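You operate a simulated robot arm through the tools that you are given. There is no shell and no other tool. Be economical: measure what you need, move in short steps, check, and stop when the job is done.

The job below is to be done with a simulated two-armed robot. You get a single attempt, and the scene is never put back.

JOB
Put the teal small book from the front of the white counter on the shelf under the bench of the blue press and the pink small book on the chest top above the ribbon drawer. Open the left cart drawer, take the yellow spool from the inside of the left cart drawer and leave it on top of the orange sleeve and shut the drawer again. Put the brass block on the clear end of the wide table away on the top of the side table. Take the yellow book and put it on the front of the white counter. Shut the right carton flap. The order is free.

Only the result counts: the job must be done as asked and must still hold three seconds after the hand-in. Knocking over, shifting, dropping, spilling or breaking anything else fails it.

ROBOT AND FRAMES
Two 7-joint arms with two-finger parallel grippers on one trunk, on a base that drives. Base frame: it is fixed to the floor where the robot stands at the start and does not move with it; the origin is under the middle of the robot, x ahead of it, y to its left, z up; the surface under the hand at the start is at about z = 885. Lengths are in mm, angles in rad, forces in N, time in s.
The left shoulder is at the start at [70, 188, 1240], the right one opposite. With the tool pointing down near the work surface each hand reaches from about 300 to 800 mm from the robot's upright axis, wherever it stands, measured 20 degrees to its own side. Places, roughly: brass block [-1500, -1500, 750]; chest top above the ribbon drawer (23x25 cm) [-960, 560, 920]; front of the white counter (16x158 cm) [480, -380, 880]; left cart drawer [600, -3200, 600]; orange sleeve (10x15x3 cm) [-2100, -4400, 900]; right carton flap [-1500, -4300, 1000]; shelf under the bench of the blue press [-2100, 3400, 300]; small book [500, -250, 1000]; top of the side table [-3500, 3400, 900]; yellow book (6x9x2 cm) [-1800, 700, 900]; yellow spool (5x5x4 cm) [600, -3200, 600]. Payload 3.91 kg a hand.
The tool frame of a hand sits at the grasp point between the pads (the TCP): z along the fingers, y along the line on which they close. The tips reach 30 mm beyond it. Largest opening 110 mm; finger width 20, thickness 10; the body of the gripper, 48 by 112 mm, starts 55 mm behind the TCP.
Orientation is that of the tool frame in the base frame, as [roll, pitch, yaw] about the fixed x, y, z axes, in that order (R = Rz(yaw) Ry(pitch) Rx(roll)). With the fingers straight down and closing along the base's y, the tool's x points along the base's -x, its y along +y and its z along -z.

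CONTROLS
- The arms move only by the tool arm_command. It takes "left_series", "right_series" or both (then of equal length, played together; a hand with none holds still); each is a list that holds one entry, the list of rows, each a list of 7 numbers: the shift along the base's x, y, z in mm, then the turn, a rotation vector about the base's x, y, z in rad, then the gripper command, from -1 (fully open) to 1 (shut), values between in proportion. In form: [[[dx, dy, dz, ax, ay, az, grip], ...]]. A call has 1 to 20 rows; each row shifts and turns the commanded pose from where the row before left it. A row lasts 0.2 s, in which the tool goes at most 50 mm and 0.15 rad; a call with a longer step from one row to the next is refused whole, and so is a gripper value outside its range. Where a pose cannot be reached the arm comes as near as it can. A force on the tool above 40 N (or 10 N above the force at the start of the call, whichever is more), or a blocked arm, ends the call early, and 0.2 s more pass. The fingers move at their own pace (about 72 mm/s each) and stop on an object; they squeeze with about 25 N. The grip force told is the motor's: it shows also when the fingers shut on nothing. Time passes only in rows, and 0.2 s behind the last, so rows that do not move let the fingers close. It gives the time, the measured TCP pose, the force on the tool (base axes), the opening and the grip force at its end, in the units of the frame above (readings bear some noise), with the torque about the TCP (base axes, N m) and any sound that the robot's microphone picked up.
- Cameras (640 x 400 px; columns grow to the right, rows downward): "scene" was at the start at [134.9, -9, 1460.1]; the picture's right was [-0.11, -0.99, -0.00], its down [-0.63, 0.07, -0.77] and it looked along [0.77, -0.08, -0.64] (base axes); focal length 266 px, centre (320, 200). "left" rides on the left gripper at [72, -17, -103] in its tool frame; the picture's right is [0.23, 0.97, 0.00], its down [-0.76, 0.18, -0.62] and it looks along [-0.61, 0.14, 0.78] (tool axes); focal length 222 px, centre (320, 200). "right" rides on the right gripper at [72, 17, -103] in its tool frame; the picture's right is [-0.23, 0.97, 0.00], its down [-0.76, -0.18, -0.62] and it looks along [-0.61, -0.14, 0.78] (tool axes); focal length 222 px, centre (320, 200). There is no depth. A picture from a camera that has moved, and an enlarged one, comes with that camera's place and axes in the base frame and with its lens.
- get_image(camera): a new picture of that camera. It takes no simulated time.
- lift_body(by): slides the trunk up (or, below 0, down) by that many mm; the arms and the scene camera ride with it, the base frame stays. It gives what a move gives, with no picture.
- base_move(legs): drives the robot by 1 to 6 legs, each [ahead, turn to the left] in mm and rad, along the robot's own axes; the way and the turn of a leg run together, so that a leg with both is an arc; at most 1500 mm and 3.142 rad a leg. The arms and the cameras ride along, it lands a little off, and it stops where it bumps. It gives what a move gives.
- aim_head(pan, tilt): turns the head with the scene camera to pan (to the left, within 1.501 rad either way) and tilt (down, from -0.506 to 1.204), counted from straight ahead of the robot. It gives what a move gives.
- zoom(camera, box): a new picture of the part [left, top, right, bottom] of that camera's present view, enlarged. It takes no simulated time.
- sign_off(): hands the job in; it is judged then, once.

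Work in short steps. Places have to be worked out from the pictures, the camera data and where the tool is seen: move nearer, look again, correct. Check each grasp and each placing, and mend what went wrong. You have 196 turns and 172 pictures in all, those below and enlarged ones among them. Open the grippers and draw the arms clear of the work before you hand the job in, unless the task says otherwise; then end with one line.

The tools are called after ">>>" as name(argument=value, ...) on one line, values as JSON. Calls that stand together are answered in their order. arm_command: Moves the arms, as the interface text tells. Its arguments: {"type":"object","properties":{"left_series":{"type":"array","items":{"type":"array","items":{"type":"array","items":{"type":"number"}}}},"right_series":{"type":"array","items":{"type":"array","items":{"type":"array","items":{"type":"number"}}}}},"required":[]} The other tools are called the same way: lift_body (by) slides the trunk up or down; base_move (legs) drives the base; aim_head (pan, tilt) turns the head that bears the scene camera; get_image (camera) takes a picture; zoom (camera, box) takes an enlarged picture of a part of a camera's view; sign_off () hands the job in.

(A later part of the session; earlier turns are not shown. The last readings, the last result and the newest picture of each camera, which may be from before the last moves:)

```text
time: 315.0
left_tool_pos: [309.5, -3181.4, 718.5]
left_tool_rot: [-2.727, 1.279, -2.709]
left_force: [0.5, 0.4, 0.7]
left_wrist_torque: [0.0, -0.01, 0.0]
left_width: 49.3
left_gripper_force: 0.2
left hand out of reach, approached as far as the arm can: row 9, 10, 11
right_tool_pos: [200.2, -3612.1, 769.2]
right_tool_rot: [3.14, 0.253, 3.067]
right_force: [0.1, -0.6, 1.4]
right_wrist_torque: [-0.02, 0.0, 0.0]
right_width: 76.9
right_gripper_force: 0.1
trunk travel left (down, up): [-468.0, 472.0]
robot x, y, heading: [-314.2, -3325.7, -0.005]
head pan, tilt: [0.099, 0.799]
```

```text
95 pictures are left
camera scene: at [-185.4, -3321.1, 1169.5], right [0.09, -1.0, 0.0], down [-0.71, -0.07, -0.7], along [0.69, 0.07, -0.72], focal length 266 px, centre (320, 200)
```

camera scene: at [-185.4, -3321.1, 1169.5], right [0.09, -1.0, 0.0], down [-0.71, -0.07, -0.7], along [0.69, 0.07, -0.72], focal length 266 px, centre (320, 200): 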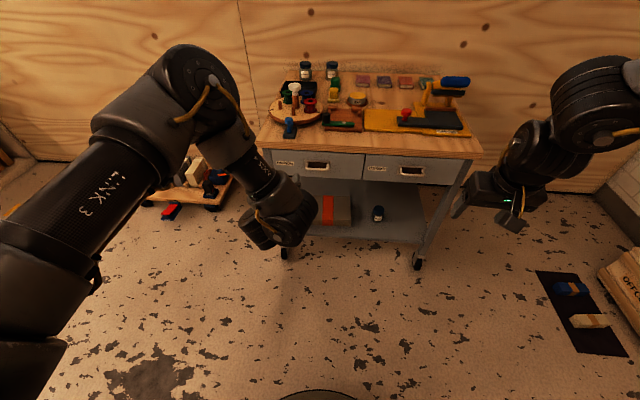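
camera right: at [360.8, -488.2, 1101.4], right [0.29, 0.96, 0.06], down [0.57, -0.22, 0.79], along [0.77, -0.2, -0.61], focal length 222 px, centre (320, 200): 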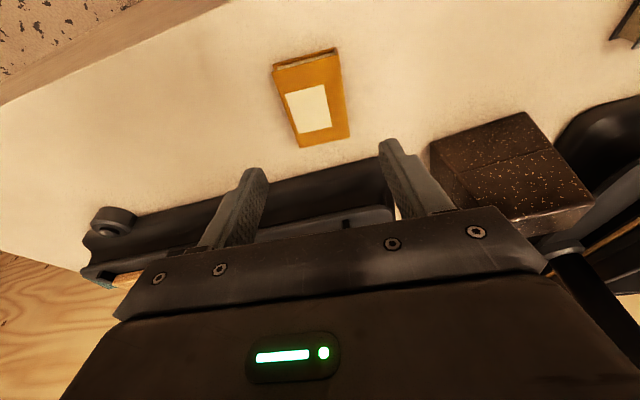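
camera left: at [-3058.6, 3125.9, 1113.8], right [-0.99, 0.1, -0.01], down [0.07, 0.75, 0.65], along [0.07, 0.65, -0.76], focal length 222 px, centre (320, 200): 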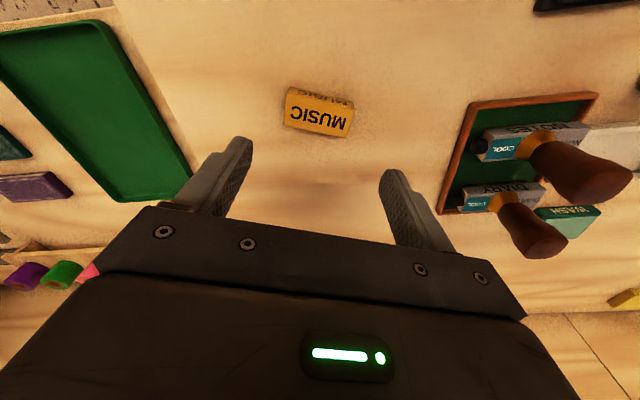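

Tool now points mostly forward. Roll it about +x by 90° so it closes vertically.

>>> arm_command(left_series=[[[5, 0, 0, 0.14, 0, 0, 0.1], [5, 0, 0, 0.14, 0, 0, 0.1], [5, 0, 0, 0.14, 0, 0, 0.1], [5, 0, 0, 0.14, 0, 0, 0.1], [5, 0, 0, 0.14, 0, 0, 0.1], [5, 0, 0, 0.14, 0, 0, 0.1], [0, 0, 0, 0.14, 0, 0, 0.1], [0, 0, 0, 0.14, 0, 0, 0.1], [0, 0, 0, 0.14, 0, 0, 0.1], [0, 0, 0, 0.14, 0, 0, 0.1], [0, 0, 0, 0.14, 0, 0, 0.1]]])

>>> get_image(camera="left")

```text
time: 317.4
left_tool_pos: [360.8, -3191.6, 724.6]
left_tool_rot: [1.811, 0.771, 1.95]
left_force: [0.0, 0.8, 0.6]
left_wrist_torque: [-0.02, -0.04, 0.02]
left_width: 49.5
left_gripper_force: 0.2
left hand out of reach, approached as far as the arm can: row 1, 3, 4, 5, 6, 7, 8, 9, 10, 11
right_tool_pos: [199.9, -3611.3, 770.6]
right_tool_rot: [3.141, 0.253, 3.069]
right_force: [-0.3, 0.0, 0.0]
right_wrist_torque: [0.0, -0.06, 0.02]
right_width: 76.9
right_gripper_force: 0.0
trunk travel left (down, up): [-468.0, 472.0]
robot x, y, heading: [-317.3, -3328.1, -0.004]
head pan, tilt: [0.099, 0.799]
```

```text
94 pictures are left
camera left: at [242.2, -3176.9, 680.0], right [-0.09, 0.85, 0.52], down [-0.41, -0.51, 0.76], along [0.91, -0.14, 0.39], focal length 222 px, centre (320, 200)
```

left: 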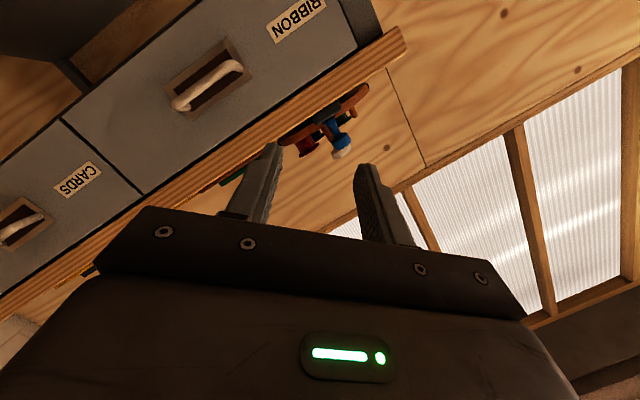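

Roll that way is limited. Try the opposite roll direction.

>>> arm_command(left_series=[[[0, 0, 0, -0.14, 0, 0, 0.1], [0, 0, 0, -0.14, 0, 0, 0.1], [0, 0, 0, -0.14, 0, 0, 0.1], [0, 0, 0, -0.14, 0, 0, 0.1], [0, 0, 0, -0.14, 0, 0, 0.1], [0, 0, 0, -0.14, 0, 0, 0.1], [0, 0, 0, -0.14, 0, 0, 0.1], [0, 0, 0, -0.14, 0, 0, 0.1], [0, 0, 0, -0.14, 0, 0, 0.1], [0, 0, 0, -0.14, 0, 0, 0.1], [0, 0, 0, -0.14, 0, 0, 0.1], [0, 0, 0, -0.14, 0, 0, 0.1], [0, 0, 0, -0.14, 0, 0, 0.1], [0, 0, 0, -0.14, 0, 0, 0.1], [0, 0, 0, -0.14, 0, 0, 0.1]]])

>>> get_image(camera="left")

```text
time: 320.6
left_tool_pos: [379.3, -3241.0, 775.0]
left_tool_rot: [-1.667, 0.221, -1.843]
left_force: [0.9, 0.6, -0.5]
left_wrist_torque: [0.02, -0.04, 0.01]
left_width: 49.5
left_gripper_force: 0.0
left hand out of reach, approached as far as the arm can: row 9, 10, 11, 12, 13, 14, 15
right_tool_pos: [198.9, -3611.6, 769.0]
right_tool_rot: [3.14, 0.253, 3.068]
right_force: [-0.4, 0.2, 0.6]
right_wrist_torque: [0.0, 0.02, 0.0]
right_width: 76.8
right_gripper_force: 0.0
trunk travel left (down, up): [-468.0, 472.0]
robot x, y, heading: [-313.7, -3329.8, -0.004]
head pan, tilt: [0.099, 0.799]
```

```text
93 pictures are left
camera left: at [261.6, -3289.3, 786.0], right [-0.09, 0.02, -1.0], down [-0.41, 0.91, 0.05], along [0.91, 0.41, -0.08], focal length 222 px, centre (320, 200)
```

left: 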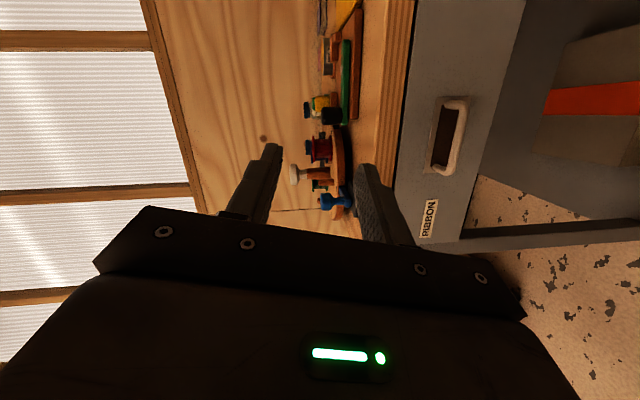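

Now closing is vertical and the tool points forward. Bar ≈[490,-3249,619]. Lower the trunk 155 and drive ahead 60, then recheck.

>>> lift_body(by=-155)

>>> base_move(legs=[[55, 0]])

>>> get_image(camera="left")

>>> get_image(camera="scene")

```text
time: 322.4
left_tool_pos: [379.4, -3242.7, 620.7]
left_tool_rot: [-1.668, 0.223, -1.843]
left_force: [0.4, 1.1, 0.9]
left_wrist_torque: [-0.03, 0.01, -0.03]
left_width: 49.4
left_gripper_force: 0.0
right_tool_pos: [200.9, -3611.6, 615.7]
right_tool_rot: [3.139, 0.253, 3.068]
right_force: [0.5, 0.7, -0.6]
right_wrist_torque: [-0.01, 0.01, -0.01]
right_width: 77.0
right_gripper_force: 0.1
trunk travel left (down, up): [-313.0, 627.0]
robot x, y, heading: [-319.7, -3328.5, -0.005]
head pan, tilt: [0.099, 0.799]
```

```text
time: 323.4
left_tool_pos: [434.0, -3241.8, 620.0]
left_tool_rot: [-1.67, 0.225, -1.844]
left_force: [0.3, -0.3, 0.2]
left_wrist_torque: [0.0, -0.01, -0.01]
left_width: 49.3
left_gripper_force: 0.1
right_tool_pos: [254.9, -3611.8, 614.7]
right_tool_rot: [3.14, 0.251, 3.067]
right_force: [0.1, 0.7, 0.3]
right_wrist_torque: [-0.02, -0.02, 0.02]
right_width: 77.0
right_gripper_force: 0.1
trunk travel left (down, up): [-313.0, 627.0]
robot x, y, heading: [-259.4, -3327.7, -0.009]
head pan, tilt: [0.099, 0.799]
```

```text
92 pictures are left
camera left: at [316.8, -3289.6, 630.1], right [-0.09, 0.02, -1.0], down [-0.41, 0.91, 0.06], along [0.91, 0.41, -0.08], focal length 222 px, centre (320, 200)
```

left: 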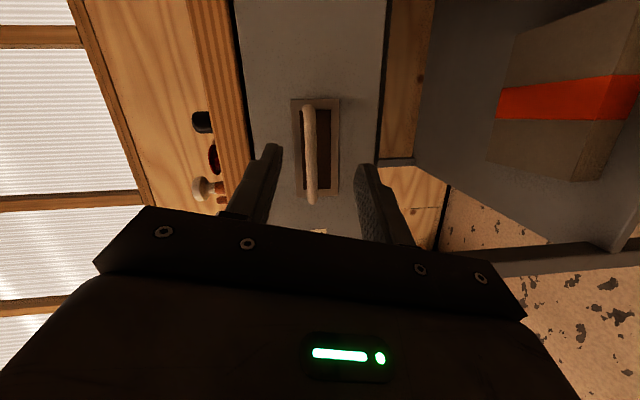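

```text
91 pictures are left
camera scene: at [-129.6, -3320.8, 1014.4], right [0.09, -1.0, 0.0], down [-0.71, -0.07, -0.7], along [0.69, 0.07, -0.72], focal length 266 px, centre (320, 200)
```

scene: 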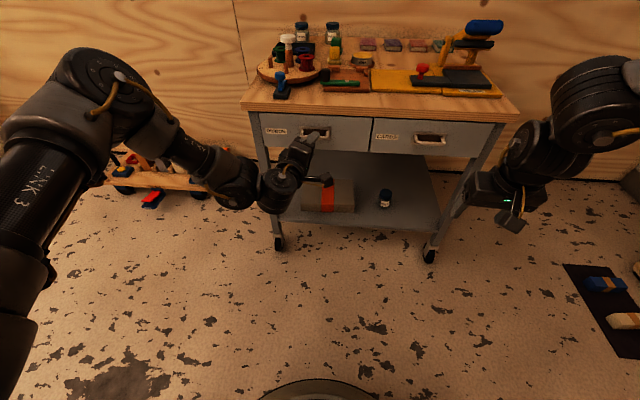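

Bar is at z≈622, centred between the fingers. Raise 4 mm, advance 44 mm.

>>> lift_body(by=5)

>>> base_move(legs=[[44, 0]])

>>> get_image(camera="left")

```text
time: 323.9
left_tool_pos: [434.0, -3242.7, 624.9]
left_tool_rot: [-1.667, 0.223, -1.842]
left_force: [0.1, 0.3, 1.0]
left_wrist_torque: [0.04, 0.04, -0.01]
left_width: 49.6
left_gripper_force: 0.1
right_tool_pos: [255.9, -3611.4, 619.4]
right_tool_rot: [3.14, 0.252, 3.068]
right_force: [-0.1, 0.4, 0.2]
right_wrist_torque: [0.02, 0.03, 0.01]
right_width: 76.9
right_gripper_force: 0.0
trunk travel left (down, up): [-318.0, 622.0]
robot x, y, heading: [-264.5, -3331.2, -0.001]
head pan, tilt: [0.099, 0.799]
```

```text
time: 324.8
left_tool_pos: [478.5, -3242.1, 624.0]
left_tool_rot: [-1.668, 0.224, -1.843]
left_force: [0.3, -0.3, -0.5]
left_wrist_torque: [0.01, -0.01, 0.0]
left_width: 49.2
left_gripper_force: 0.0
right_tool_pos: [300.5, -3611.8, 619.5]
right_tool_rot: [3.141, 0.251, 3.069]
right_force: [-0.2, 0.3, 0.0]
right_wrist_torque: [0.0, 0.03, 0.03]
right_width: 76.8
right_gripper_force: 0.1
trunk travel left (down, up): [-318.0, 622.0]
robot x, y, heading: [-212.4, -3330.4, -0.009]
head pan, tilt: [0.099, 0.799]
```

```text
90 pictures are left
camera left: at [360.8, -3289.6, 635.2], right [-0.09, 0.02, -1.0], down [-0.41, 0.91, 0.06], along [0.91, 0.41, -0.08], focal length 222 px, centre (320, 200)
```

left: 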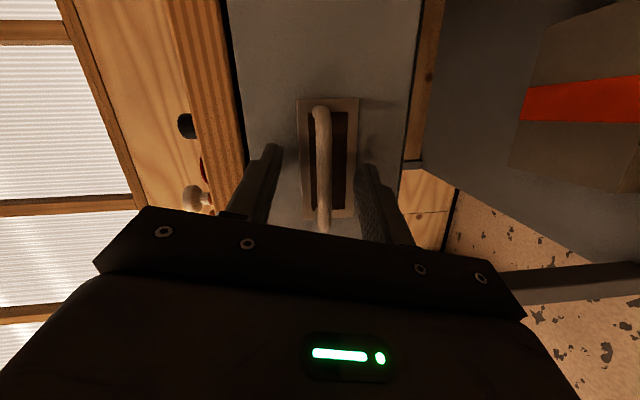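

The bar is between the fingers. Close the left gripper.

>>> arm_command(left_series=[[[0, 0, 0, 0, 0, 0, 0.5], [0, 0, 0, 0, 0, 0, 0.9], [0, 0, 0, 0, 0, 0, 1], [0, 0, 0, 0, 0, 0, 1]]])

>>> get_image(camera="left")

```text
time: 325.8
left_tool_pos: [478.5, -3240.6, 621.4]
left_tool_rot: [-1.674, 0.224, -1.846]
left_force: [-9.0, 2.4, -19.2]
left_wrist_torque: [-1.02, 0.11, 0.39]
left_width: 13.6
left_gripper_force: 45.1
right_tool_pos: [300.0, -3610.0, 620.1]
right_tool_rot: [3.14, 0.251, 3.068]
right_force: [0.4, 0.0, -0.3]
right_wrist_torque: [-0.01, 0.0, -0.02]
right_width: 76.6
right_gripper_force: 0.1
trunk travel left (down, up): [-318.0, 622.0]
robot x, y, heading: [-215.7, -3326.9, -0.007]
head pan, tilt: [0.099, 0.799]
```

```text
89 pictures are left
camera left: at [360.2, -3288.8, 633.2], right [-0.1, 0.02, -0.99], down [-0.41, 0.91, 0.06], along [0.91, 0.41, -0.08], focal length 222 px, centre (320, 200)
```

left: 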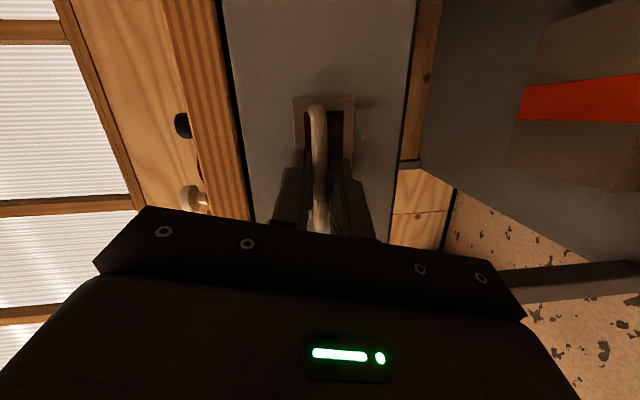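

Bar gripped (13.6 mm). Pull gently with the arm first.

>>> arm_command(left_series=[[[-10, 0, 0, 0, 0, 0, 1], [-15, 0, 0, 0, 0, 0, 1], [-20, 0, 0, 0, 0, 0, 1], [-20, 0, 0, 0, 0, 0, 1]]])

>>> get_image(camera="scene")

```text
time: 326.4
left_tool_pos: [464.0, -3241.8, 622.2]
left_tool_rot: [-1.688, 0.23, -1.837]
left_force: [-1.0, 3.4, -15.7]
left_wrist_torque: [-0.94, 0.09, -0.08]
left_width: 14.0
left_gripper_force: 44.5
left hand out of reach, approached as far as the arm can: row 1, 2
right_tool_pos: [300.3, -3610.6, 620.0]
right_tool_rot: [3.139, 0.253, 3.071]
right_force: [0.5, -0.6, 0.0]
right_wrist_torque: [0.0, 0.03, -0.03]
right_width: 77.1
right_gripper_force: 0.1
trunk travel left (down, up): [-318.0, 622.0]
robot x, y, heading: [-216.8, -3330.1, -0.002]
head pan, tilt: [0.099, 0.799]
stopped in row 2 (left hand): the force on the tool passed its limit at 43 N (the readings are from after the stop); the commanded pose is now the measured one
```

```text
88 pictures are left
camera scene: at [-85.9, -3320.4, 1019.7], right [0.1, -1.0, 0.0], down [-0.71, -0.07, -0.7], along [0.69, 0.07, -0.72], focal length 266 px, centre (320, 200)
```

scene: 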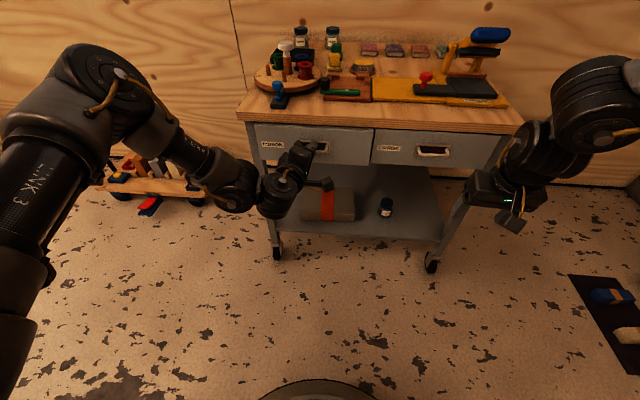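

The drawer moved about 14 mm. Continue pulling by backing the base.

>>> base_move(legs=[[-60, 0]])

>>> get_image(camera="scene")

```text
time: 327.4
left_tool_pos: [405.8, -3241.9, 621.2]
left_tool_rot: [-1.686, 0.228, -1.836]
left_force: [-0.3, 7.2, -25.5]
left_wrist_torque: [-0.99, 0.12, 0.21]
left_width: 13.7
left_gripper_force: 44.8
right_tool_pos: [240.4, -3609.8, 618.7]
right_tool_rot: [3.141, 0.251, 3.069]
right_force: [0.5, -0.1, -0.1]
right_wrist_torque: [-0.02, 0.01, 0.02]
right_width: 77.0
right_gripper_force: 0.1
trunk travel left (down, up): [-318.0, 622.0]
robot x, y, heading: [-276.0, -3331.8, 0.0]
head pan, tilt: [0.099, 0.799]
```

```text
87 pictures are left
camera scene: at [-144.2, -3319.4, 1019.0], right [0.1, -1.0, 0.0], down [-0.72, -0.07, -0.69], along [0.69, 0.07, -0.72], focal length 266 px, centre (320, 200)
```

scene: 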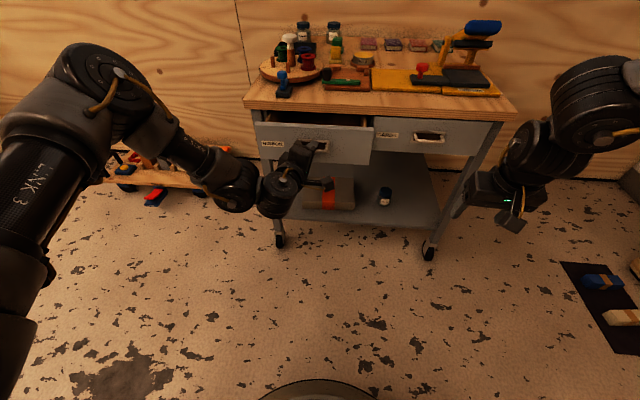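

The drawer slides open. Pull 130 more.

>>> base_move(legs=[[-130, 0]])

>>> get_image(camera="scene")

```text
time: 328.7
left_tool_pos: [275.7, -3241.3, 621.9]
left_tool_rot: [-1.687, 0.228, -1.836]
left_force: [1.2, 0.0, -1.3]
left_wrist_torque: [-1.11, -0.02, 0.08]
left_width: 14.0
left_gripper_force: 45.1
right_tool_pos: [110.9, -3610.2, 620.8]
right_tool_rot: [3.139, 0.253, 3.07]
right_force: [0.0, 0.3, 0.8]
right_wrist_torque: [0.02, 0.04, 0.0]
right_width: 77.2
right_gripper_force: 0.1
trunk travel left (down, up): [-318.0, 622.0]
robot x, y, heading: [-403.2, -3330.2, -0.006]
head pan, tilt: [0.099, 0.799]
stopped in leg 1: the force on the tool passed its limit at 75 N (the readings are from after the stop); the commanded pose is now the measured one
```

```text
86 pictures are left
camera scene: at [-274.3, -3319.9, 1019.6], right [0.1, -1.0, 0.0], down [-0.71, -0.07, -0.7], along [0.69, 0.07, -0.72], focal length 266 px, centre (320, 200)
```

scene: 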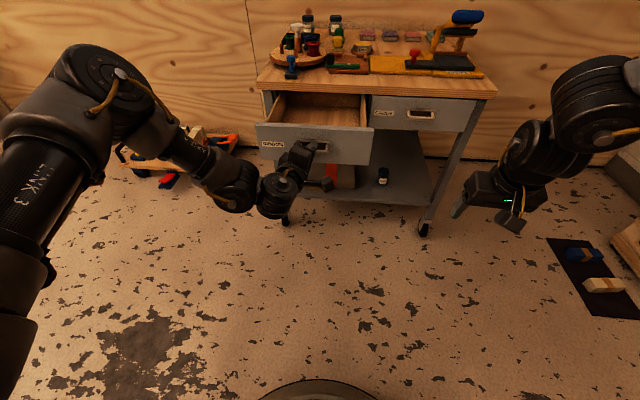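

Drawer is open ~200 mm (hit its stop). Release the handle, back off, and raise the trunk to look inside.

>>> arm_command(left_series=[[[0, 0, 0, 0, 0, 0, 0.6], [0, 0, 0, 0, 0, 0, 0.1], [0, 0, 0, 0, 0, 0, 0.1], [0, 0, 0, 0, 0, 0, 0.1]]])

>>> base_move(legs=[[-90, 0]])

>>> lift_body(by=400)

>>> get_image(camera="scene")

```text
time: 329.7
left_tool_pos: [277.6, -3241.4, 621.1]
left_tool_rot: [-1.689, 0.233, -1.836]
left_force: [0.0, 0.1, -0.6]
left_wrist_torque: [0.01, 0.0, 0.0]
left_width: 49.2
left_gripper_force: 0.1
right_tool_pos: [111.4, -3610.6, 619.5]
right_tool_rot: [3.141, 0.252, 3.07]
right_force: [-0.4, 0.1, -0.2]
right_wrist_torque: [-0.04, 0.01, 0.01]
right_width: 77.2
right_gripper_force: 0.0
trunk travel left (down, up): [-318.0, 622.0]
robot x, y, heading: [-404.3, -3327.9, -0.004]
head pan, tilt: [0.099, 0.799]
```

```text
time: 330.8
left_tool_pos: [186.0, -3241.4, 623.1]
left_tool_rot: [-1.685, 0.232, -1.835]
left_force: [-0.1, 0.8, 0.7]
left_wrist_torque: [0.03, 0.0, -0.03]
left_width: 49.5
left_gripper_force: 0.0
right_tool_pos: [21.4, -3609.6, 620.4]
right_tool_rot: [3.139, 0.256, 3.07]
right_force: [-0.2, -0.6, 0.1]
right_wrist_torque: [0.0, -0.01, -0.01]
right_width: 77.0
right_gripper_force: 0.1
trunk travel left (down, up): [-318.0, 622.0]
robot x, y, heading: [-498.3, -3330.6, 0.001]
head pan, tilt: [0.099, 0.799]
```

```text
time: 334.7
left_tool_pos: [187.2, -3242.9, 1022.0]
left_tool_rot: [-1.687, 0.232, -1.835]
left_force: [-0.5, 0.3, 0.2]
left_wrist_torque: [0.0, 0.02, -0.03]
left_width: 49.3
left_gripper_force: 0.1
right_tool_pos: [22.0, -3609.6, 1020.1]
right_tool_rot: [3.14, 0.254, 3.07]
right_force: [-0.5, 0.6, 0.1]
right_wrist_torque: [-0.03, -0.02, 0.01]
right_width: 77.0
right_gripper_force: 0.1
trunk travel left (down, up): [-718.0, 222.0]
robot x, y, heading: [-493.9, -3331.0, 0.003]
head pan, tilt: [0.099, 0.799]
```

```text
85 pictures are left
camera scene: at [-364.4, -3320.0, 1419.5], right [0.1, -1.0, 0.0], down [-0.71, -0.07, -0.7], along [0.69, 0.07, -0.72], focal length 266 px, centre (320, 200)
```

scene: 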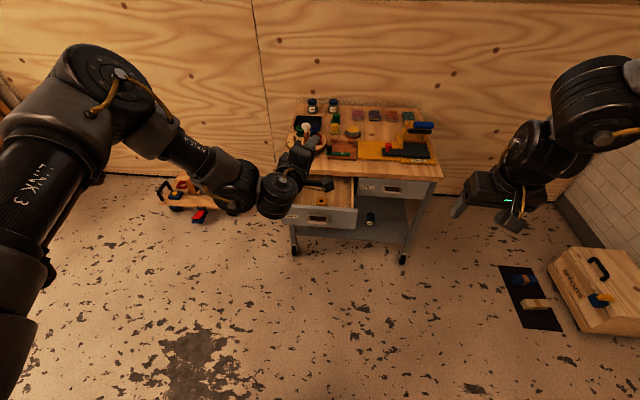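

I reposition so the right hand hovers over the drawer (heading +0.5).

>>> base_move(legs=[[0, 0.27], [300, 0], [0, 0.23]])

>>> get_image(camera="right")

>>> aim_head(pan=-0.5, tilt=0.9)

>>> get_image(camera="scene")

```text
time: 338.4
left_tool_pos: [348.9, -2843.5, 1021.9]
left_tool_rot: [-1.687, 0.232, -1.333]
left_force: [-0.3, -0.3, 0.3]
left_wrist_torque: [0.0, 0.04, 0.01]
left_width: 49.2
left_gripper_force: 0.1
right_tool_pos: [382.1, -3245.7, 1021.4]
right_tool_rot: [3.14, 0.252, -2.707]
right_force: [1.1, 0.1, -0.3]
right_wrist_torque: [-0.04, 0.02, 0.0]
right_width: 77.0
right_gripper_force: 0.0
trunk travel left (down, up): [-718.0, 222.0]
robot x, y, heading: [-202.9, -3250.4, 0.503]
head pan, tilt: [0.099, 0.799]
```

```text
84 pictures are left
camera right: at [288.0, -3271.9, 1101.5], right [-0.21, 0.98, 0.06], down [0.6, 0.08, 0.79], along [0.77, 0.2, -0.6], focal length 222 px, centre (320, 200)
```

right: 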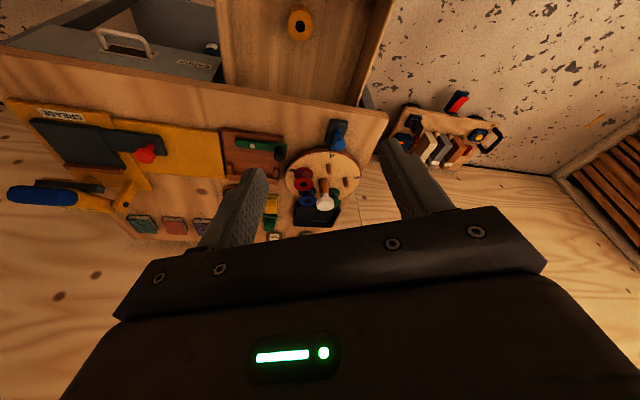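

```text
time: 339.4
left_tool_pos: [348.3, -2844.4, 1022.3]
left_tool_rot: [-1.688, 0.233, -1.332]
left_force: [0.7, 0.7, -0.6]
left_wrist_torque: [0.0, 0.04, 0.03]
left_width: 49.5
left_gripper_force: 0.1
right_tool_pos: [382.4, -3245.2, 1020.0]
right_tool_rot: [3.14, 0.251, -2.709]
right_force: [0.3, -0.4, 0.1]
right_wrist_torque: [-0.01, -0.03, -0.01]
right_width: 77.2
right_gripper_force: 0.0
trunk travel left (down, up): [-718.0, 222.0]
robot x, y, heading: [-202.5, -3244.8, 0.501]
head pan, tilt: [-0.499, 0.901]
```

```text
83 pictures are left
camera scene: at [-87.0, -3223.9, 1411.6], right [0.0, -1.0, 0.0], down [-0.78, 0.0, -0.62], along [0.62, 0.0, -0.78], focal length 266 px, centre (320, 200)
```

scene: 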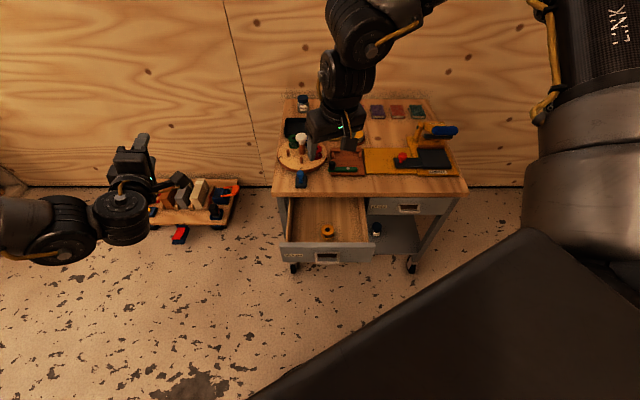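

Spool triangulates to [420,-3252,587]. Shift the hand over it and lower the trunk 330, then recheck.

>>> arm_command(right_series=[[[17, -5, 0, 0, 0, 0, -0.4], [17, -5, 0, 0, 0, 0, -0.4], [0, 0, 0, 0, 0, 0, -0.4]]])

>>> lift_body(by=-320)

>>> get_image(camera="right")

>>> get_image(camera="scene")

```text
time: 340.2
left_tool_pos: [348.6, -2844.7, 1022.9]
left_tool_rot: [-1.686, 0.232, -1.332]
left_force: [0.1, 0.7, -0.2]
left_wrist_torque: [0.04, 0.03, -0.02]
left_width: 49.4
left_gripper_force: 0.1
right_tool_pos: [415.1, -3257.1, 1019.6]
right_tool_rot: [3.14, 0.256, -2.709]
right_force: [0.1, 0.4, -0.5]
right_wrist_torque: [0.03, 0.02, 0.01]
right_width: 77.1
right_gripper_force: 0.2
trunk travel left (down, up): [-718.0, 222.0]
robot x, y, heading: [-206.8, -3246.4, 0.502]
head pan, tilt: [-0.499, 0.901]
```

```text
time: 343.4
left_tool_pos: [348.3, -2842.9, 702.1]
left_tool_rot: [-1.685, 0.233, -1.333]
left_force: [-0.3, -0.3, 0.1]
left_wrist_torque: [0.01, 0.01, 0.0]
left_width: 49.6
left_gripper_force: 0.0
right_tool_pos: [415.3, -3255.7, 700.0]
right_tool_rot: [3.14, 0.254, -2.708]
right_force: [0.8, 0.8, 0.1]
right_wrist_torque: [-0.03, 0.01, 0.01]
right_width: 77.1
right_gripper_force: 0.1
trunk travel left (down, up): [-398.0, 542.0]
robot x, y, heading: [-206.9, -3249.8, 0.502]
head pan, tilt: [-0.499, 0.901]
```

```text
82 pictures are left
camera right: at [321.9, -3282.5, 781.3], right [-0.21, 0.98, 0.06], down [0.6, 0.08, 0.79], along [0.77, 0.2, -0.6], focal length 222 px, centre (320, 200)
```

right: 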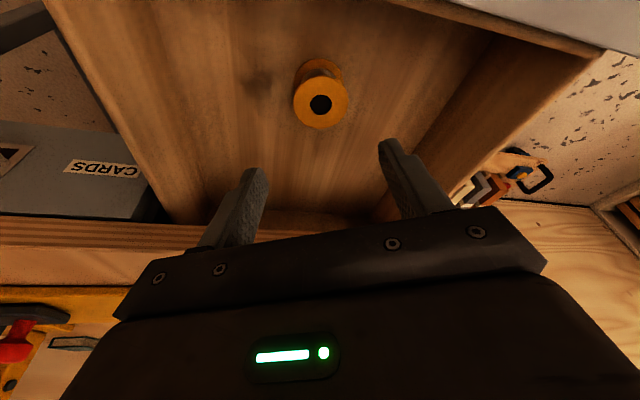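

```text
81 pictures are left
camera scene: at [-87.4, -3223.9, 1091.7], right [0.0, -1.0, 0.0], down [-0.78, 0.0, -0.62], along [0.62, 0.0, -0.78], focal length 266 px, centre (320, 200)
```

scene: 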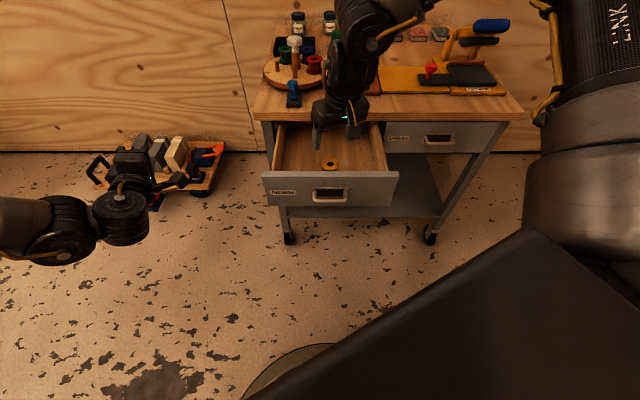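

Spool centre ≈[428,-3248], upright. Correct by (+7,+5) and lower to TCP z≈590.

>>> arm_command(right_series=[[[7, 5, 0, 0, 0, 0, -0.6], [0, 0, 0, 0, 0, 0, -0.6]]])

>>> lift_body(by=-90)

>>> get_image(camera="right")

```text
time: 344.0
left_tool_pos: [348.5, -2843.7, 702.5]
left_tool_rot: [-1.685, 0.232, -1.333]
left_force: [-0.2, 1.0, 0.5]
left_wrist_torque: [-0.03, 0.03, 0.07]
left_width: 49.5
left_gripper_force: 0.0
right_tool_pos: [423.7, -3251.9, 700.8]
right_tool_rot: [3.139, 0.253, -2.709]
right_force: [-1.0, 0.1, -0.1]
right_wrist_torque: [-0.03, 0.02, 0.01]
right_width: 87.9
right_gripper_force: 0.1
trunk travel left (down, up): [-398.0, 542.0]
robot x, y, heading: [-205.4, -3247.7, 0.501]
head pan, tilt: [-0.499, 0.901]
```

```text
time: 345.2
left_tool_pos: [347.3, -2845.9, 611.3]
left_tool_rot: [-1.685, 0.231, -1.332]
left_force: [-0.6, -0.3, 0.1]
left_wrist_torque: [0.01, 0.02, -0.04]
left_width: 49.6
left_gripper_force: 0.1
right_tool_pos: [422.7, -3252.7, 610.0]
right_tool_rot: [3.139, 0.254, -2.709]
right_force: [0.8, 0.0, 0.1]
right_wrist_torque: [0.02, 0.0, 0.02]
right_width: 87.9
right_gripper_force: 0.0
trunk travel left (down, up): [-308.0, 632.0]
robot x, y, heading: [-209.4, -3246.1, 0.503]
head pan, tilt: [-0.499, 0.901]
```

```text
80 pictures are left
camera right: at [328.6, -3277.7, 691.3], right [-0.21, 0.98, 0.06], down [0.6, 0.08, 0.79], along [0.77, 0.2, -0.6], focal length 222 px, centre (320, 200)
```

right: 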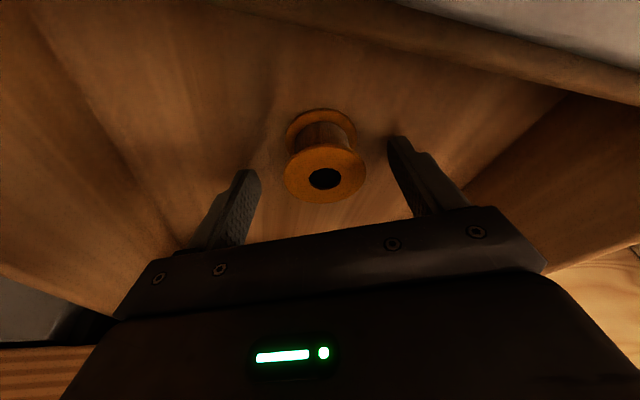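

Centered. Lower 22 mm more and close.

>>> lift_body(by=-20)

>>> arm_command(right_series=[[[0, 0, -3, 0, 0, 0, -0.2], [0, 0, 0, 0, 0, 0, 0.2], [0, 0, 0, 0, 0, 0, 0.7], [0, 0, 0, 0, 0, 0, 1], [0, 0, 0, 0, 0, 0, 1]]])

>>> get_image(camera="right")

```text
time: 345.7
left_tool_pos: [348.4, -2843.9, 602.1]
left_tool_rot: [-1.684, 0.23, -1.334]
left_force: [-0.3, 0.0, -0.1]
left_wrist_torque: [-0.01, 0.02, 0.03]
left_width: 49.6
left_gripper_force: 0.1
right_tool_pos: [426.0, -3249.9, 606.8]
right_tool_rot: [-3.142, 0.271, -2.71]
right_force: [1.1, -2.4, 17.0]
right_wrist_torque: [-0.77, -0.34, 0.14]
right_width: 89.1
right_gripper_force: 1.5
trunk travel left (down, up): [-298.0, 642.0]
robot x, y, heading: [-207.5, -3248.8, 0.495]
head pan, tilt: [-0.499, 0.901]
stopped: the force on the tool passed its limit at 51 N (the readings are from after the stop); the commanded pose is now the measured one
```

```text
time: 346.4
left_tool_pos: [348.6, -2844.0, 602.2]
left_tool_rot: [-1.685, 0.232, -1.335]
left_force: [0.0, -0.9, 0.1]
left_wrist_torque: [-0.03, -0.01, 0.01]
left_width: 49.5
left_gripper_force: 0.0
right_tool_pos: [427.7, -3251.1, 606.1]
right_tool_rot: [-3.141, 0.28, -2.713]
right_force: [0.9, -4.0, 22.5]
right_wrist_torque: [-0.64, -0.16, -0.01]
right_width: 44.2
right_gripper_force: 25.2
trunk travel left (down, up): [-298.0, 642.0]
robot x, y, heading: [-204.5, -3245.4, 0.499]
head pan, tilt: [-0.499, 0.901]
stopped in row 3 (right hand): the force on the tool passed its limit at 43 N (the readings are from after the stop); the commanded pose is now the measured one
```

```text
79 pictures are left
camera right: at [331.0, -3277.2, 685.2], right [-0.21, 0.98, 0.06], down [0.58, 0.07, 0.81], along [0.79, 0.2, -0.58], focal length 222 px, centre (320, 200)
```

right: 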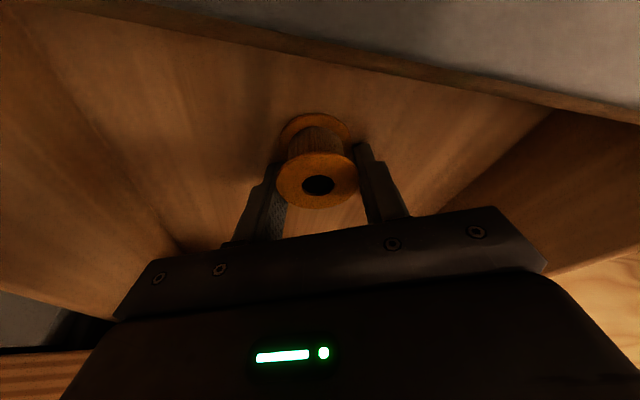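

Tips touched the drawer floor and the gripper closed on the spool (44 mm). Lift and check.

>>> lift_body(by=100)

>>> get_image(camera="right")

```text
time: 347.7
left_tool_pos: [349.7, -2844.2, 700.8]
left_tool_rot: [-1.689, 0.231, -1.336]
left_force: [-0.3, 0.6, -0.4]
left_wrist_torque: [0.01, -0.02, 0.0]
left_width: 49.3
left_gripper_force: 0.0
right_tool_pos: [427.9, -3251.3, 703.2]
right_tool_rot: [3.139, 0.27, -2.712]
right_force: [-0.1, -1.4, -0.6]
right_wrist_torque: [0.01, 0.01, -0.03]
right_width: 44.0
right_gripper_force: 24.8
trunk travel left (down, up): [-398.0, 542.0]
robot x, y, heading: [-206.5, -3246.2, 0.503]
head pan, tilt: [-0.499, 0.901]
```

```text
78 pictures are left
camera right: at [331.5, -3277.1, 782.3], right [-0.21, 0.98, 0.06], down [0.59, 0.07, 0.8], along [0.78, 0.2, -0.59], focal length 222 px, centre (320, 200)
```

right: 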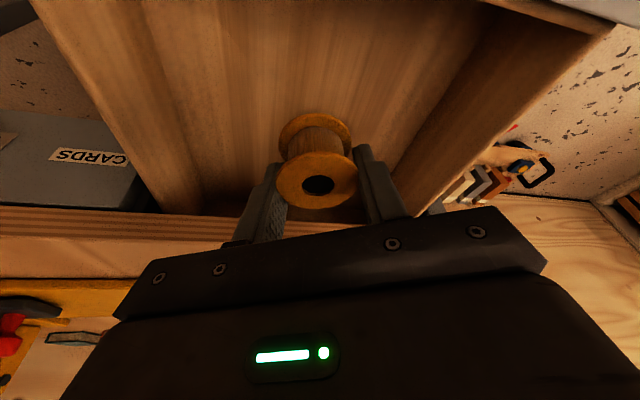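

Spool is held. Raise, then reposition the robot to heading 0 in front of the handle to push the drawer shut with the left hand.

>>> lift_body(by=120)

>>> base_move(legs=[[0, -0.231], [-305, 0], [0, -0.272]])

>>> lift_body(by=-198)

>>> get_image(camera="left")

```text
time: 349.2
left_tool_pos: [349.2, -2844.5, 821.0]
left_tool_rot: [-1.688, 0.231, -1.334]
left_force: [-0.1, 0.4, 0.9]
left_wrist_torque: [0.01, -0.03, -0.01]
left_width: 49.8
left_gripper_force: 0.0
right_tool_pos: [427.4, -3251.6, 822.9]
right_tool_rot: [3.14, 0.271, -2.713]
right_force: [0.5, 0.8, 0.0]
right_wrist_torque: [-0.02, -0.01, 0.01]
right_width: 43.7
right_gripper_force: 25.0
trunk travel left (down, up): [-518.0, 422.0]
robot x, y, heading: [-205.5, -3248.5, 0.5]
head pan, tilt: [-0.499, 0.901]
```

```text
time: 353.0
left_tool_pos: [178.7, -3243.0, 821.9]
left_tool_rot: [-1.686, 0.233, -1.836]
left_force: [0.0, -0.4, 0.2]
left_wrist_torque: [0.02, 0.03, 0.05]
left_width: 49.4
left_gripper_force: 0.0
right_tool_pos: [51.7, -3636.2, 823.6]
right_tool_rot: [3.14, 0.271, 3.071]
right_force: [0.9, -0.3, -0.5]
right_wrist_torque: [-0.01, -0.01, 0.01]
right_width: 43.7
right_gripper_force: 24.7
trunk travel left (down, up): [-518.0, 422.0]
robot x, y, heading: [-504.9, -3331.0, -0.003]
head pan, tilt: [-0.499, 0.901]
```

```text
time: 355.1
left_tool_pos: [177.9, -3242.3, 623.5]
left_tool_rot: [-1.686, 0.23, -1.836]
left_force: [0.4, -0.7, 0.6]
left_wrist_torque: [-0.03, 0.02, 0.0]
left_width: 49.4
left_gripper_force: 0.1
right_tool_pos: [51.4, -3636.5, 624.7]
right_tool_rot: [3.14, 0.27, 3.071]
right_force: [-0.4, 0.6, -0.4]
right_wrist_torque: [-0.03, -0.01, -0.01]
right_width: 43.5
right_gripper_force: 24.7
trunk travel left (down, up): [-320.0, 620.0]
robot x, y, heading: [-501.0, -3328.8, -0.003]
head pan, tilt: [-0.499, 0.901]
```

```text
77 pictures are left
camera left: at [61.4, -3291.7, 635.9], right [-0.11, 0.03, -0.99], down [-0.42, 0.91, 0.07], along [0.9, 0.42, -0.09], focal length 222 px, centre (320, 200)
```

left: 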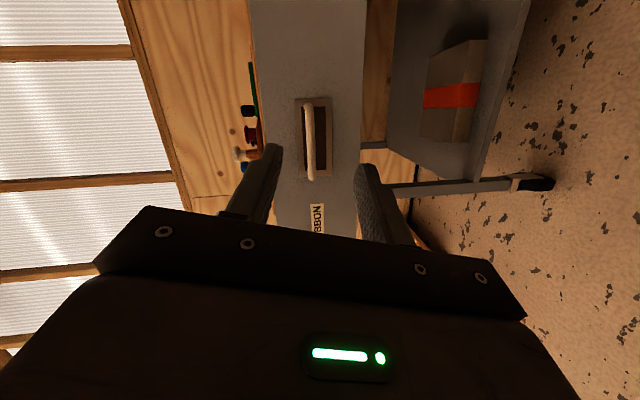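

Well aligned with the handle. Advance 98 mm and grip the bar.

>>> base_move(legs=[[98, 0]])

>>> arm_command(left_series=[[[0, 0, 0, 0, 0, 0, 0.5], [0, 0, 0, 0, 0, 0, 0.9], [0, 0, 0, 0, 0, 0, 1], [0, 0, 0, 0, 0, 0, 1]]])

>>> get_image(camera="left")

```text
time: 356.3
left_tool_pos: [277.8, -3243.0, 623.1]
left_tool_rot: [-1.688, 0.229, -1.836]
left_force: [-0.1, -0.1, 0.3]
left_wrist_torque: [-0.03, 0.0, 0.03]
left_width: 49.5
left_gripper_force: 0.0
right_tool_pos: [149.6, -3636.6, 624.7]
right_tool_rot: [3.14, 0.271, 3.07]
right_force: [0.5, -0.2, -0.3]
right_wrist_torque: [0.03, 0.03, -0.05]
right_width: 43.4
right_gripper_force: 25.3
trunk travel left (down, up): [-320.0, 620.0]
robot x, y, heading: [-404.4, -3328.4, -0.004]
head pan, tilt: [-0.499, 0.901]
```

```text
time: 357.3
left_tool_pos: [277.6, -3242.7, 621.4]
left_tool_rot: [-1.688, 0.228, -1.836]
left_force: [-1.5, 1.5, -6.9]
left_wrist_torque: [-1.02, 0.08, 0.32]
left_width: 14.1
left_gripper_force: 45.3
right_tool_pos: [149.0, -3636.0, 624.7]
right_tool_rot: [3.141, 0.27, 3.072]
right_force: [1.0, 0.6, -1.1]
right_wrist_torque: [-0.01, 0.03, 0.01]
right_width: 43.5
right_gripper_force: 25.1
trunk travel left (down, up): [-320.0, 620.0]
robot x, y, heading: [-401.8, -3331.2, -0.003]
head pan, tilt: [-0.499, 0.901]
```

```text
76 pictures are left
camera left: at [159.5, -3291.3, 634.8], right [-0.11, 0.03, -0.99], down [-0.42, 0.91, 0.07], along [0.9, 0.42, -0.09], focal length 222 px, centre (320, 200)
```

left: 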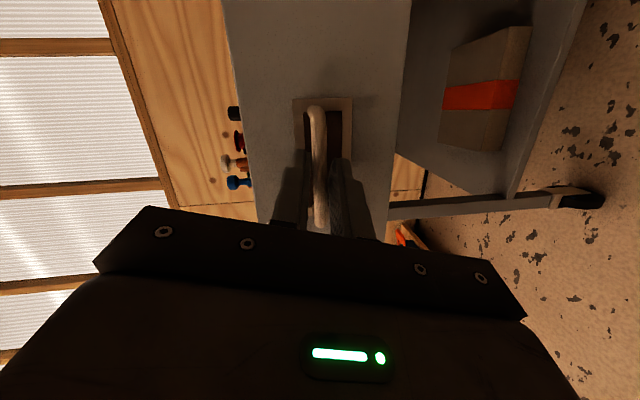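

Gripped. Push the drawer in with the base, 190 then the rest.

>>> base_move(legs=[[190, 0]])

>>> base_move(legs=[[20, 0]])

>>> aim_head(pan=0.1, tilt=0.8)

>>> get_image(camera="scene")

```text
time: 358.8
left_tool_pos: [468.3, -3243.0, 623.3]
left_tool_rot: [-1.687, 0.231, -1.835]
left_force: [1.1, 9.8, -9.3]
left_wrist_torque: [-0.97, 0.1, 1.01]
left_width: 13.7
left_gripper_force: 45.4
right_tool_pos: [340.4, -3635.8, 625.4]
right_tool_rot: [3.141, 0.268, 3.069]
right_force: [0.0, -0.4, -0.2]
right_wrist_torque: [0.01, 0.01, 0.0]
right_width: 43.2
right_gripper_force: 25.0
trunk travel left (down, up): [-320.0, 620.0]
robot x, y, heading: [-210.9, -3327.3, -0.001]
head pan, tilt: [-0.499, 0.901]
```

```text
time: 359.7
left_tool_pos: [477.2, -3243.5, 620.6]
left_tool_rot: [-1.692, 0.221, -1.837]
left_force: [-5.2, 1.6, 3.8]
left_wrist_torque: [-1.18, -0.01, 0.15]
left_width: 13.8
left_gripper_force: 44.9
right_tool_pos: [353.0, -3635.5, 624.9]
right_tool_rot: [3.141, 0.271, 3.072]
right_force: [0.3, -0.2, 0.0]
right_wrist_torque: [0.01, -0.04, 0.01]
right_width: 43.0
right_gripper_force: 24.8
trunk travel left (down, up): [-320.0, 620.0]
robot x, y, heading: [-201.8, -3332.2, -0.001]
head pan, tilt: [-0.499, 0.901]
stopped in leg 1: the force on the tool passed its limit at 74 N (the readings are from after the stop); the commanded pose is now the measured one
```

```text
time: 360.7
left_tool_pos: [476.9, -3244.0, 621.8]
left_tool_rot: [-1.692, 0.225, -1.837]
left_force: [-6.1, 0.3, 5.6]
left_wrist_torque: [-1.12, -0.04, 0.3]
left_width: 13.8
left_gripper_force: 45.4
right_tool_pos: [351.9, -3636.0, 626.4]
right_tool_rot: [3.141, 0.271, 3.071]
right_force: [0.1, 0.8, -0.4]
right_wrist_torque: [0.04, 0.03, 0.0]
right_width: 43.3
right_gripper_force: 25.2
trunk travel left (down, up): [-320.0, 620.0]
robot x, y, heading: [-201.2, -3331.0, 0.003]
head pan, tilt: [0.099, 0.799]
```

```text
75 pictures are left
camera scene: at [-71.9, -3321.7, 1021.4], right [0.1, -1.0, 0.0], down [-0.71, -0.07, -0.7], along [0.69, 0.07, -0.72], focal length 266 px, centre (320, 200)
```

scene: 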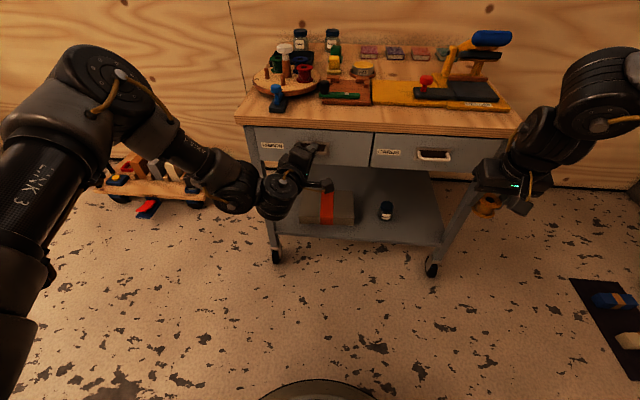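

The drawer hit its closed stop. Release, back away and check.

>>> arm_command(left_series=[[[0, 0, 0, 0, 0, 0, 0.6], [0, 0, 0, 0, 0, 0, 0.1], [0, 0, 0, 0, 0, 0, 0.1], [0, 0, 0, 0, 0, 0, 0.1]]])

>>> base_move(legs=[[-250, 0]])

>>> zoom(camera="scene", box=[200, 60, 520, 260])

>>> get_image(camera="right")

```text
time: 361.7
left_tool_pos: [478.4, -3244.1, 620.3]
left_tool_rot: [-1.692, 0.226, -1.838]
left_force: [-0.8, 0.4, -0.3]
left_wrist_torque: [0.0, 0.0, -0.03]
left_width: 49.2
left_gripper_force: 0.2
right_tool_pos: [353.0, -3636.6, 624.7]
right_tool_rot: [3.141, 0.271, 3.071]
right_force: [-0.2, -1.1, -0.1]
right_wrist_torque: [0.0, -0.02, 0.0]
right_width: 42.8
right_gripper_force: 25.0
trunk travel left (down, up): [-320.0, 620.0]
robot x, y, heading: [-198.7, -3328.0, 0.001]
head pan, tilt: [0.099, 0.799]
```

```text
time: 363.5
left_tool_pos: [227.1, -3243.5, 622.9]
left_tool_rot: [-1.693, 0.225, -1.84]
left_force: [0.1, 0.5, 0.7]
left_wrist_torque: [0.01, -0.03, 0.01]
left_width: 49.6
left_gripper_force: 0.0
right_tool_pos: [102.9, -3637.5, 625.2]
right_tool_rot: [-3.14, 0.27, 3.07]
right_force: [-0.3, -0.3, -0.5]
right_wrist_torque: [-0.03, 0.0, -0.03]
right_width: 43.0
right_gripper_force: 24.6
trunk travel left (down, up): [-320.0, 620.0]
robot x, y, heading: [-449.8, -3326.2, -0.002]
head pan, tilt: [0.099, 0.799]
```

```text
2.00 times, centred on (360, 160) of scene
camera zoom: at [-321.6, -3321.7, 1021.3], right [0.1, -1.0, 0.0], down [-0.71, -0.07, -0.7], along [0.69, 0.07, -0.72], focal length 532 px, centre (240, 280)
```

zoom: 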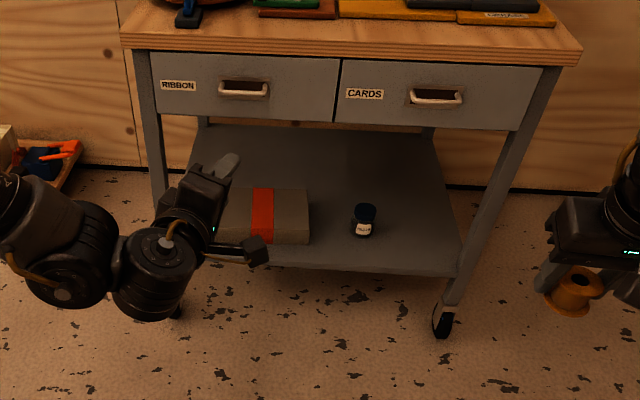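

```text
73 pictures are left
camera right: at [6.5, -3614.2, 704.4], right [0.29, 0.96, 0.06], down [0.55, -0.22, 0.8], along [0.78, -0.2, -0.59], focal length 222 px, centre (320, 200)
```

right: 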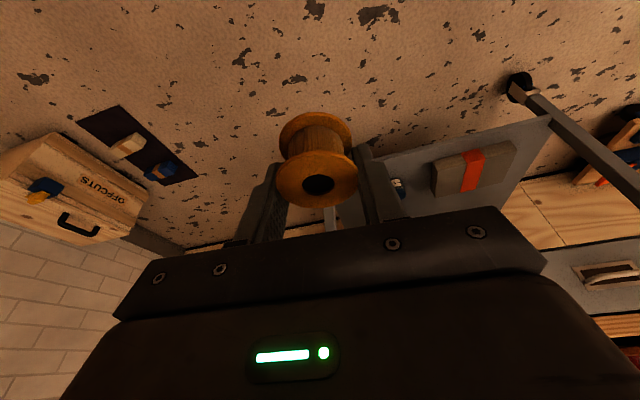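

Drawer is flush and shut, spool held. Raise the trunk and drive west to the south bench with the sleeve.

>>> lift_body(by=400)

>>> lift_body(by=180)

>>> base_move(legs=[[0, -1.57], [0, -1.57], [1300, 0], [0, 1.571]])

>>> aim_head(pan=-0.1, tilt=0.6)

>>> get_image(camera="scene")

```text
time: 367.3
left_tool_pos: [228.8, -3244.1, 1020.6]
left_tool_rot: [-1.693, 0.227, -1.838]
left_force: [0.3, 0.0, 0.1]
left_wrist_torque: [0.03, -0.01, 0.02]
left_width: 49.4
left_gripper_force: 0.1
right_tool_pos: [102.5, -3637.6, 1023.1]
right_tool_rot: [-3.14, 0.27, 3.07]
right_force: [-0.3, -0.5, -0.5]
right_wrist_torque: [-0.03, 0.02, 0.0]
right_width: 42.6
right_gripper_force: 24.6
trunk travel left (down, up): [-720.0, 220.0]
robot x, y, heading: [-452.5, -3330.5, -0.002]
head pan, tilt: [0.099, 0.799]
```

```text
time: 369.3
left_tool_pos: [227.9, -3243.5, 1200.6]
left_tool_rot: [-1.695, 0.224, -1.838]
left_force: [-0.6, 0.1, -0.2]
left_wrist_torque: [0.01, -0.03, -0.01]
left_width: 49.4
left_gripper_force: 0.0
right_tool_pos: [103.9, -3637.2, 1204.5]
right_tool_rot: [3.142, 0.271, 3.069]
right_force: [0.0, -1.0, -0.2]
right_wrist_torque: [0.02, -0.04, -0.01]
right_width: 42.7
right_gripper_force: 25.0
trunk travel left (down, up): [-900.0, 40.0]
robot x, y, heading: [-455.4, -3330.4, -0.003]
head pan, tilt: [0.099, 0.799]
```

```text
time: 387.2
left_tool_pos: [-1652.9, -4000.4, 1201.2]
left_tool_rot: [-1.693, 0.225, 2.858]
left_force: [0.1, -0.1, 0.6]
left_wrist_torque: [0.01, -0.02, 0.02]
left_width: 49.5
left_gripper_force: 0.1
right_tool_pos: [-2044.5, -3871.0, 1205.1]
right_tool_rot: [3.141, 0.271, 1.484]
right_force: [0.6, 0.1, -0.3]
right_wrist_torque: [0.02, 0.0, 0.0]
right_width: 41.9
right_gripper_force: 24.9
trunk travel left (down, up): [-900.0, 40.0]
robot x, y, heading: [-1730.0, -3320.8, -1.586]
head pan, tilt: [0.099, 0.799]
```

```text
time: 387.9
left_tool_pos: [-1653.5, -4000.5, 1202.2]
left_tool_rot: [-1.692, 0.226, 2.859]
left_force: [0.8, -0.4, -0.7]
left_wrist_torque: [-0.04, -0.02, 0.01]
left_width: 49.2
left_gripper_force: 0.1
right_tool_pos: [-2044.3, -3869.0, 1204.9]
right_tool_rot: [3.141, 0.271, 1.484]
right_force: [0.2, 0.9, -0.7]
right_wrist_torque: [0.03, -0.03, 0.02]
right_width: 41.6
right_gripper_force: 25.2
trunk travel left (down, up): [-900.0, 40.0]
robot x, y, heading: [-1730.6, -3321.0, -1.583]
head pan, tilt: [-0.099, 0.6]
```

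```text
72 pictures are left
camera scene: at [-1741.2, -3457.9, 1618.0], right [-0.99, 0.11, 0.0], down [0.06, 0.56, -0.82], along [-0.09, -0.82, -0.57], focal length 266 px, centre (320, 200)
```

scene: 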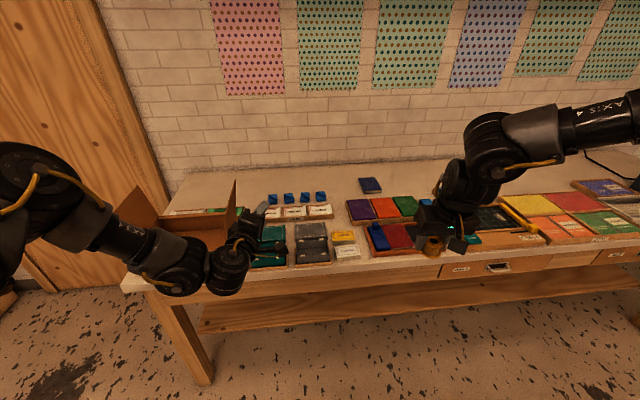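

Zoom on the middle of the bench to find the orange sleeve.

>>> zoom(camera="scene", box=[320, 160, 480, 260])

>>> zoom(camera="scene", box=[470, 170, 640, 280])

```text
4.00 times, centred on (400, 210) of scene
camera zoom: at [-1741.2, -3457.9, 1618.0], right [-0.99, 0.11, 0.0], down [0.06, 0.56, -0.82], along [-0.09, -0.82, -0.57], focal length 1063 px, centre (0, 160)
```

zoom: 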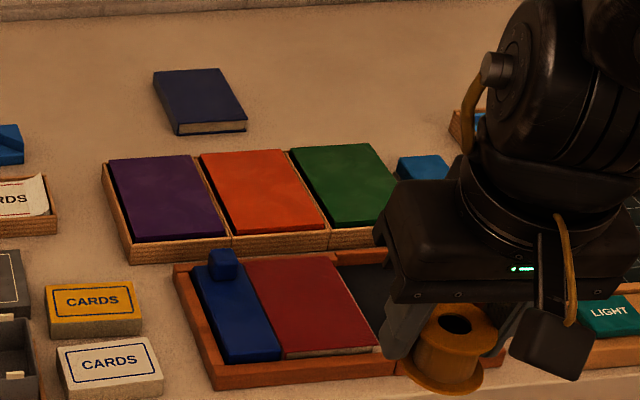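

```text
3.64 times, centred on (555, 225) of scene
camera zoom: at [-1741.2, -3457.9, 1618.0], right [-0.99, 0.11, 0.0], down [0.06, 0.56, -0.82], along [-0.09, -0.82, -0.57], focal length 966 px, centre (-534, 109)
```

zoom: 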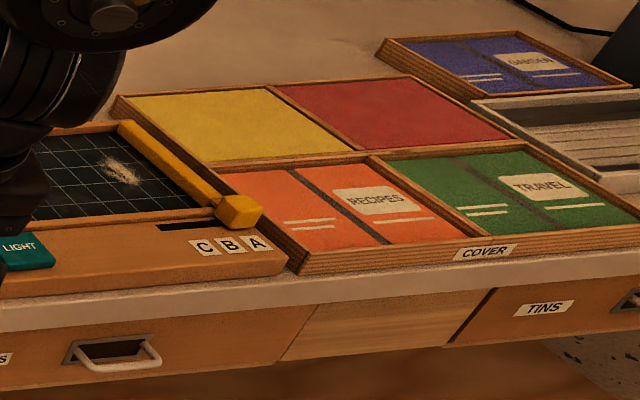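

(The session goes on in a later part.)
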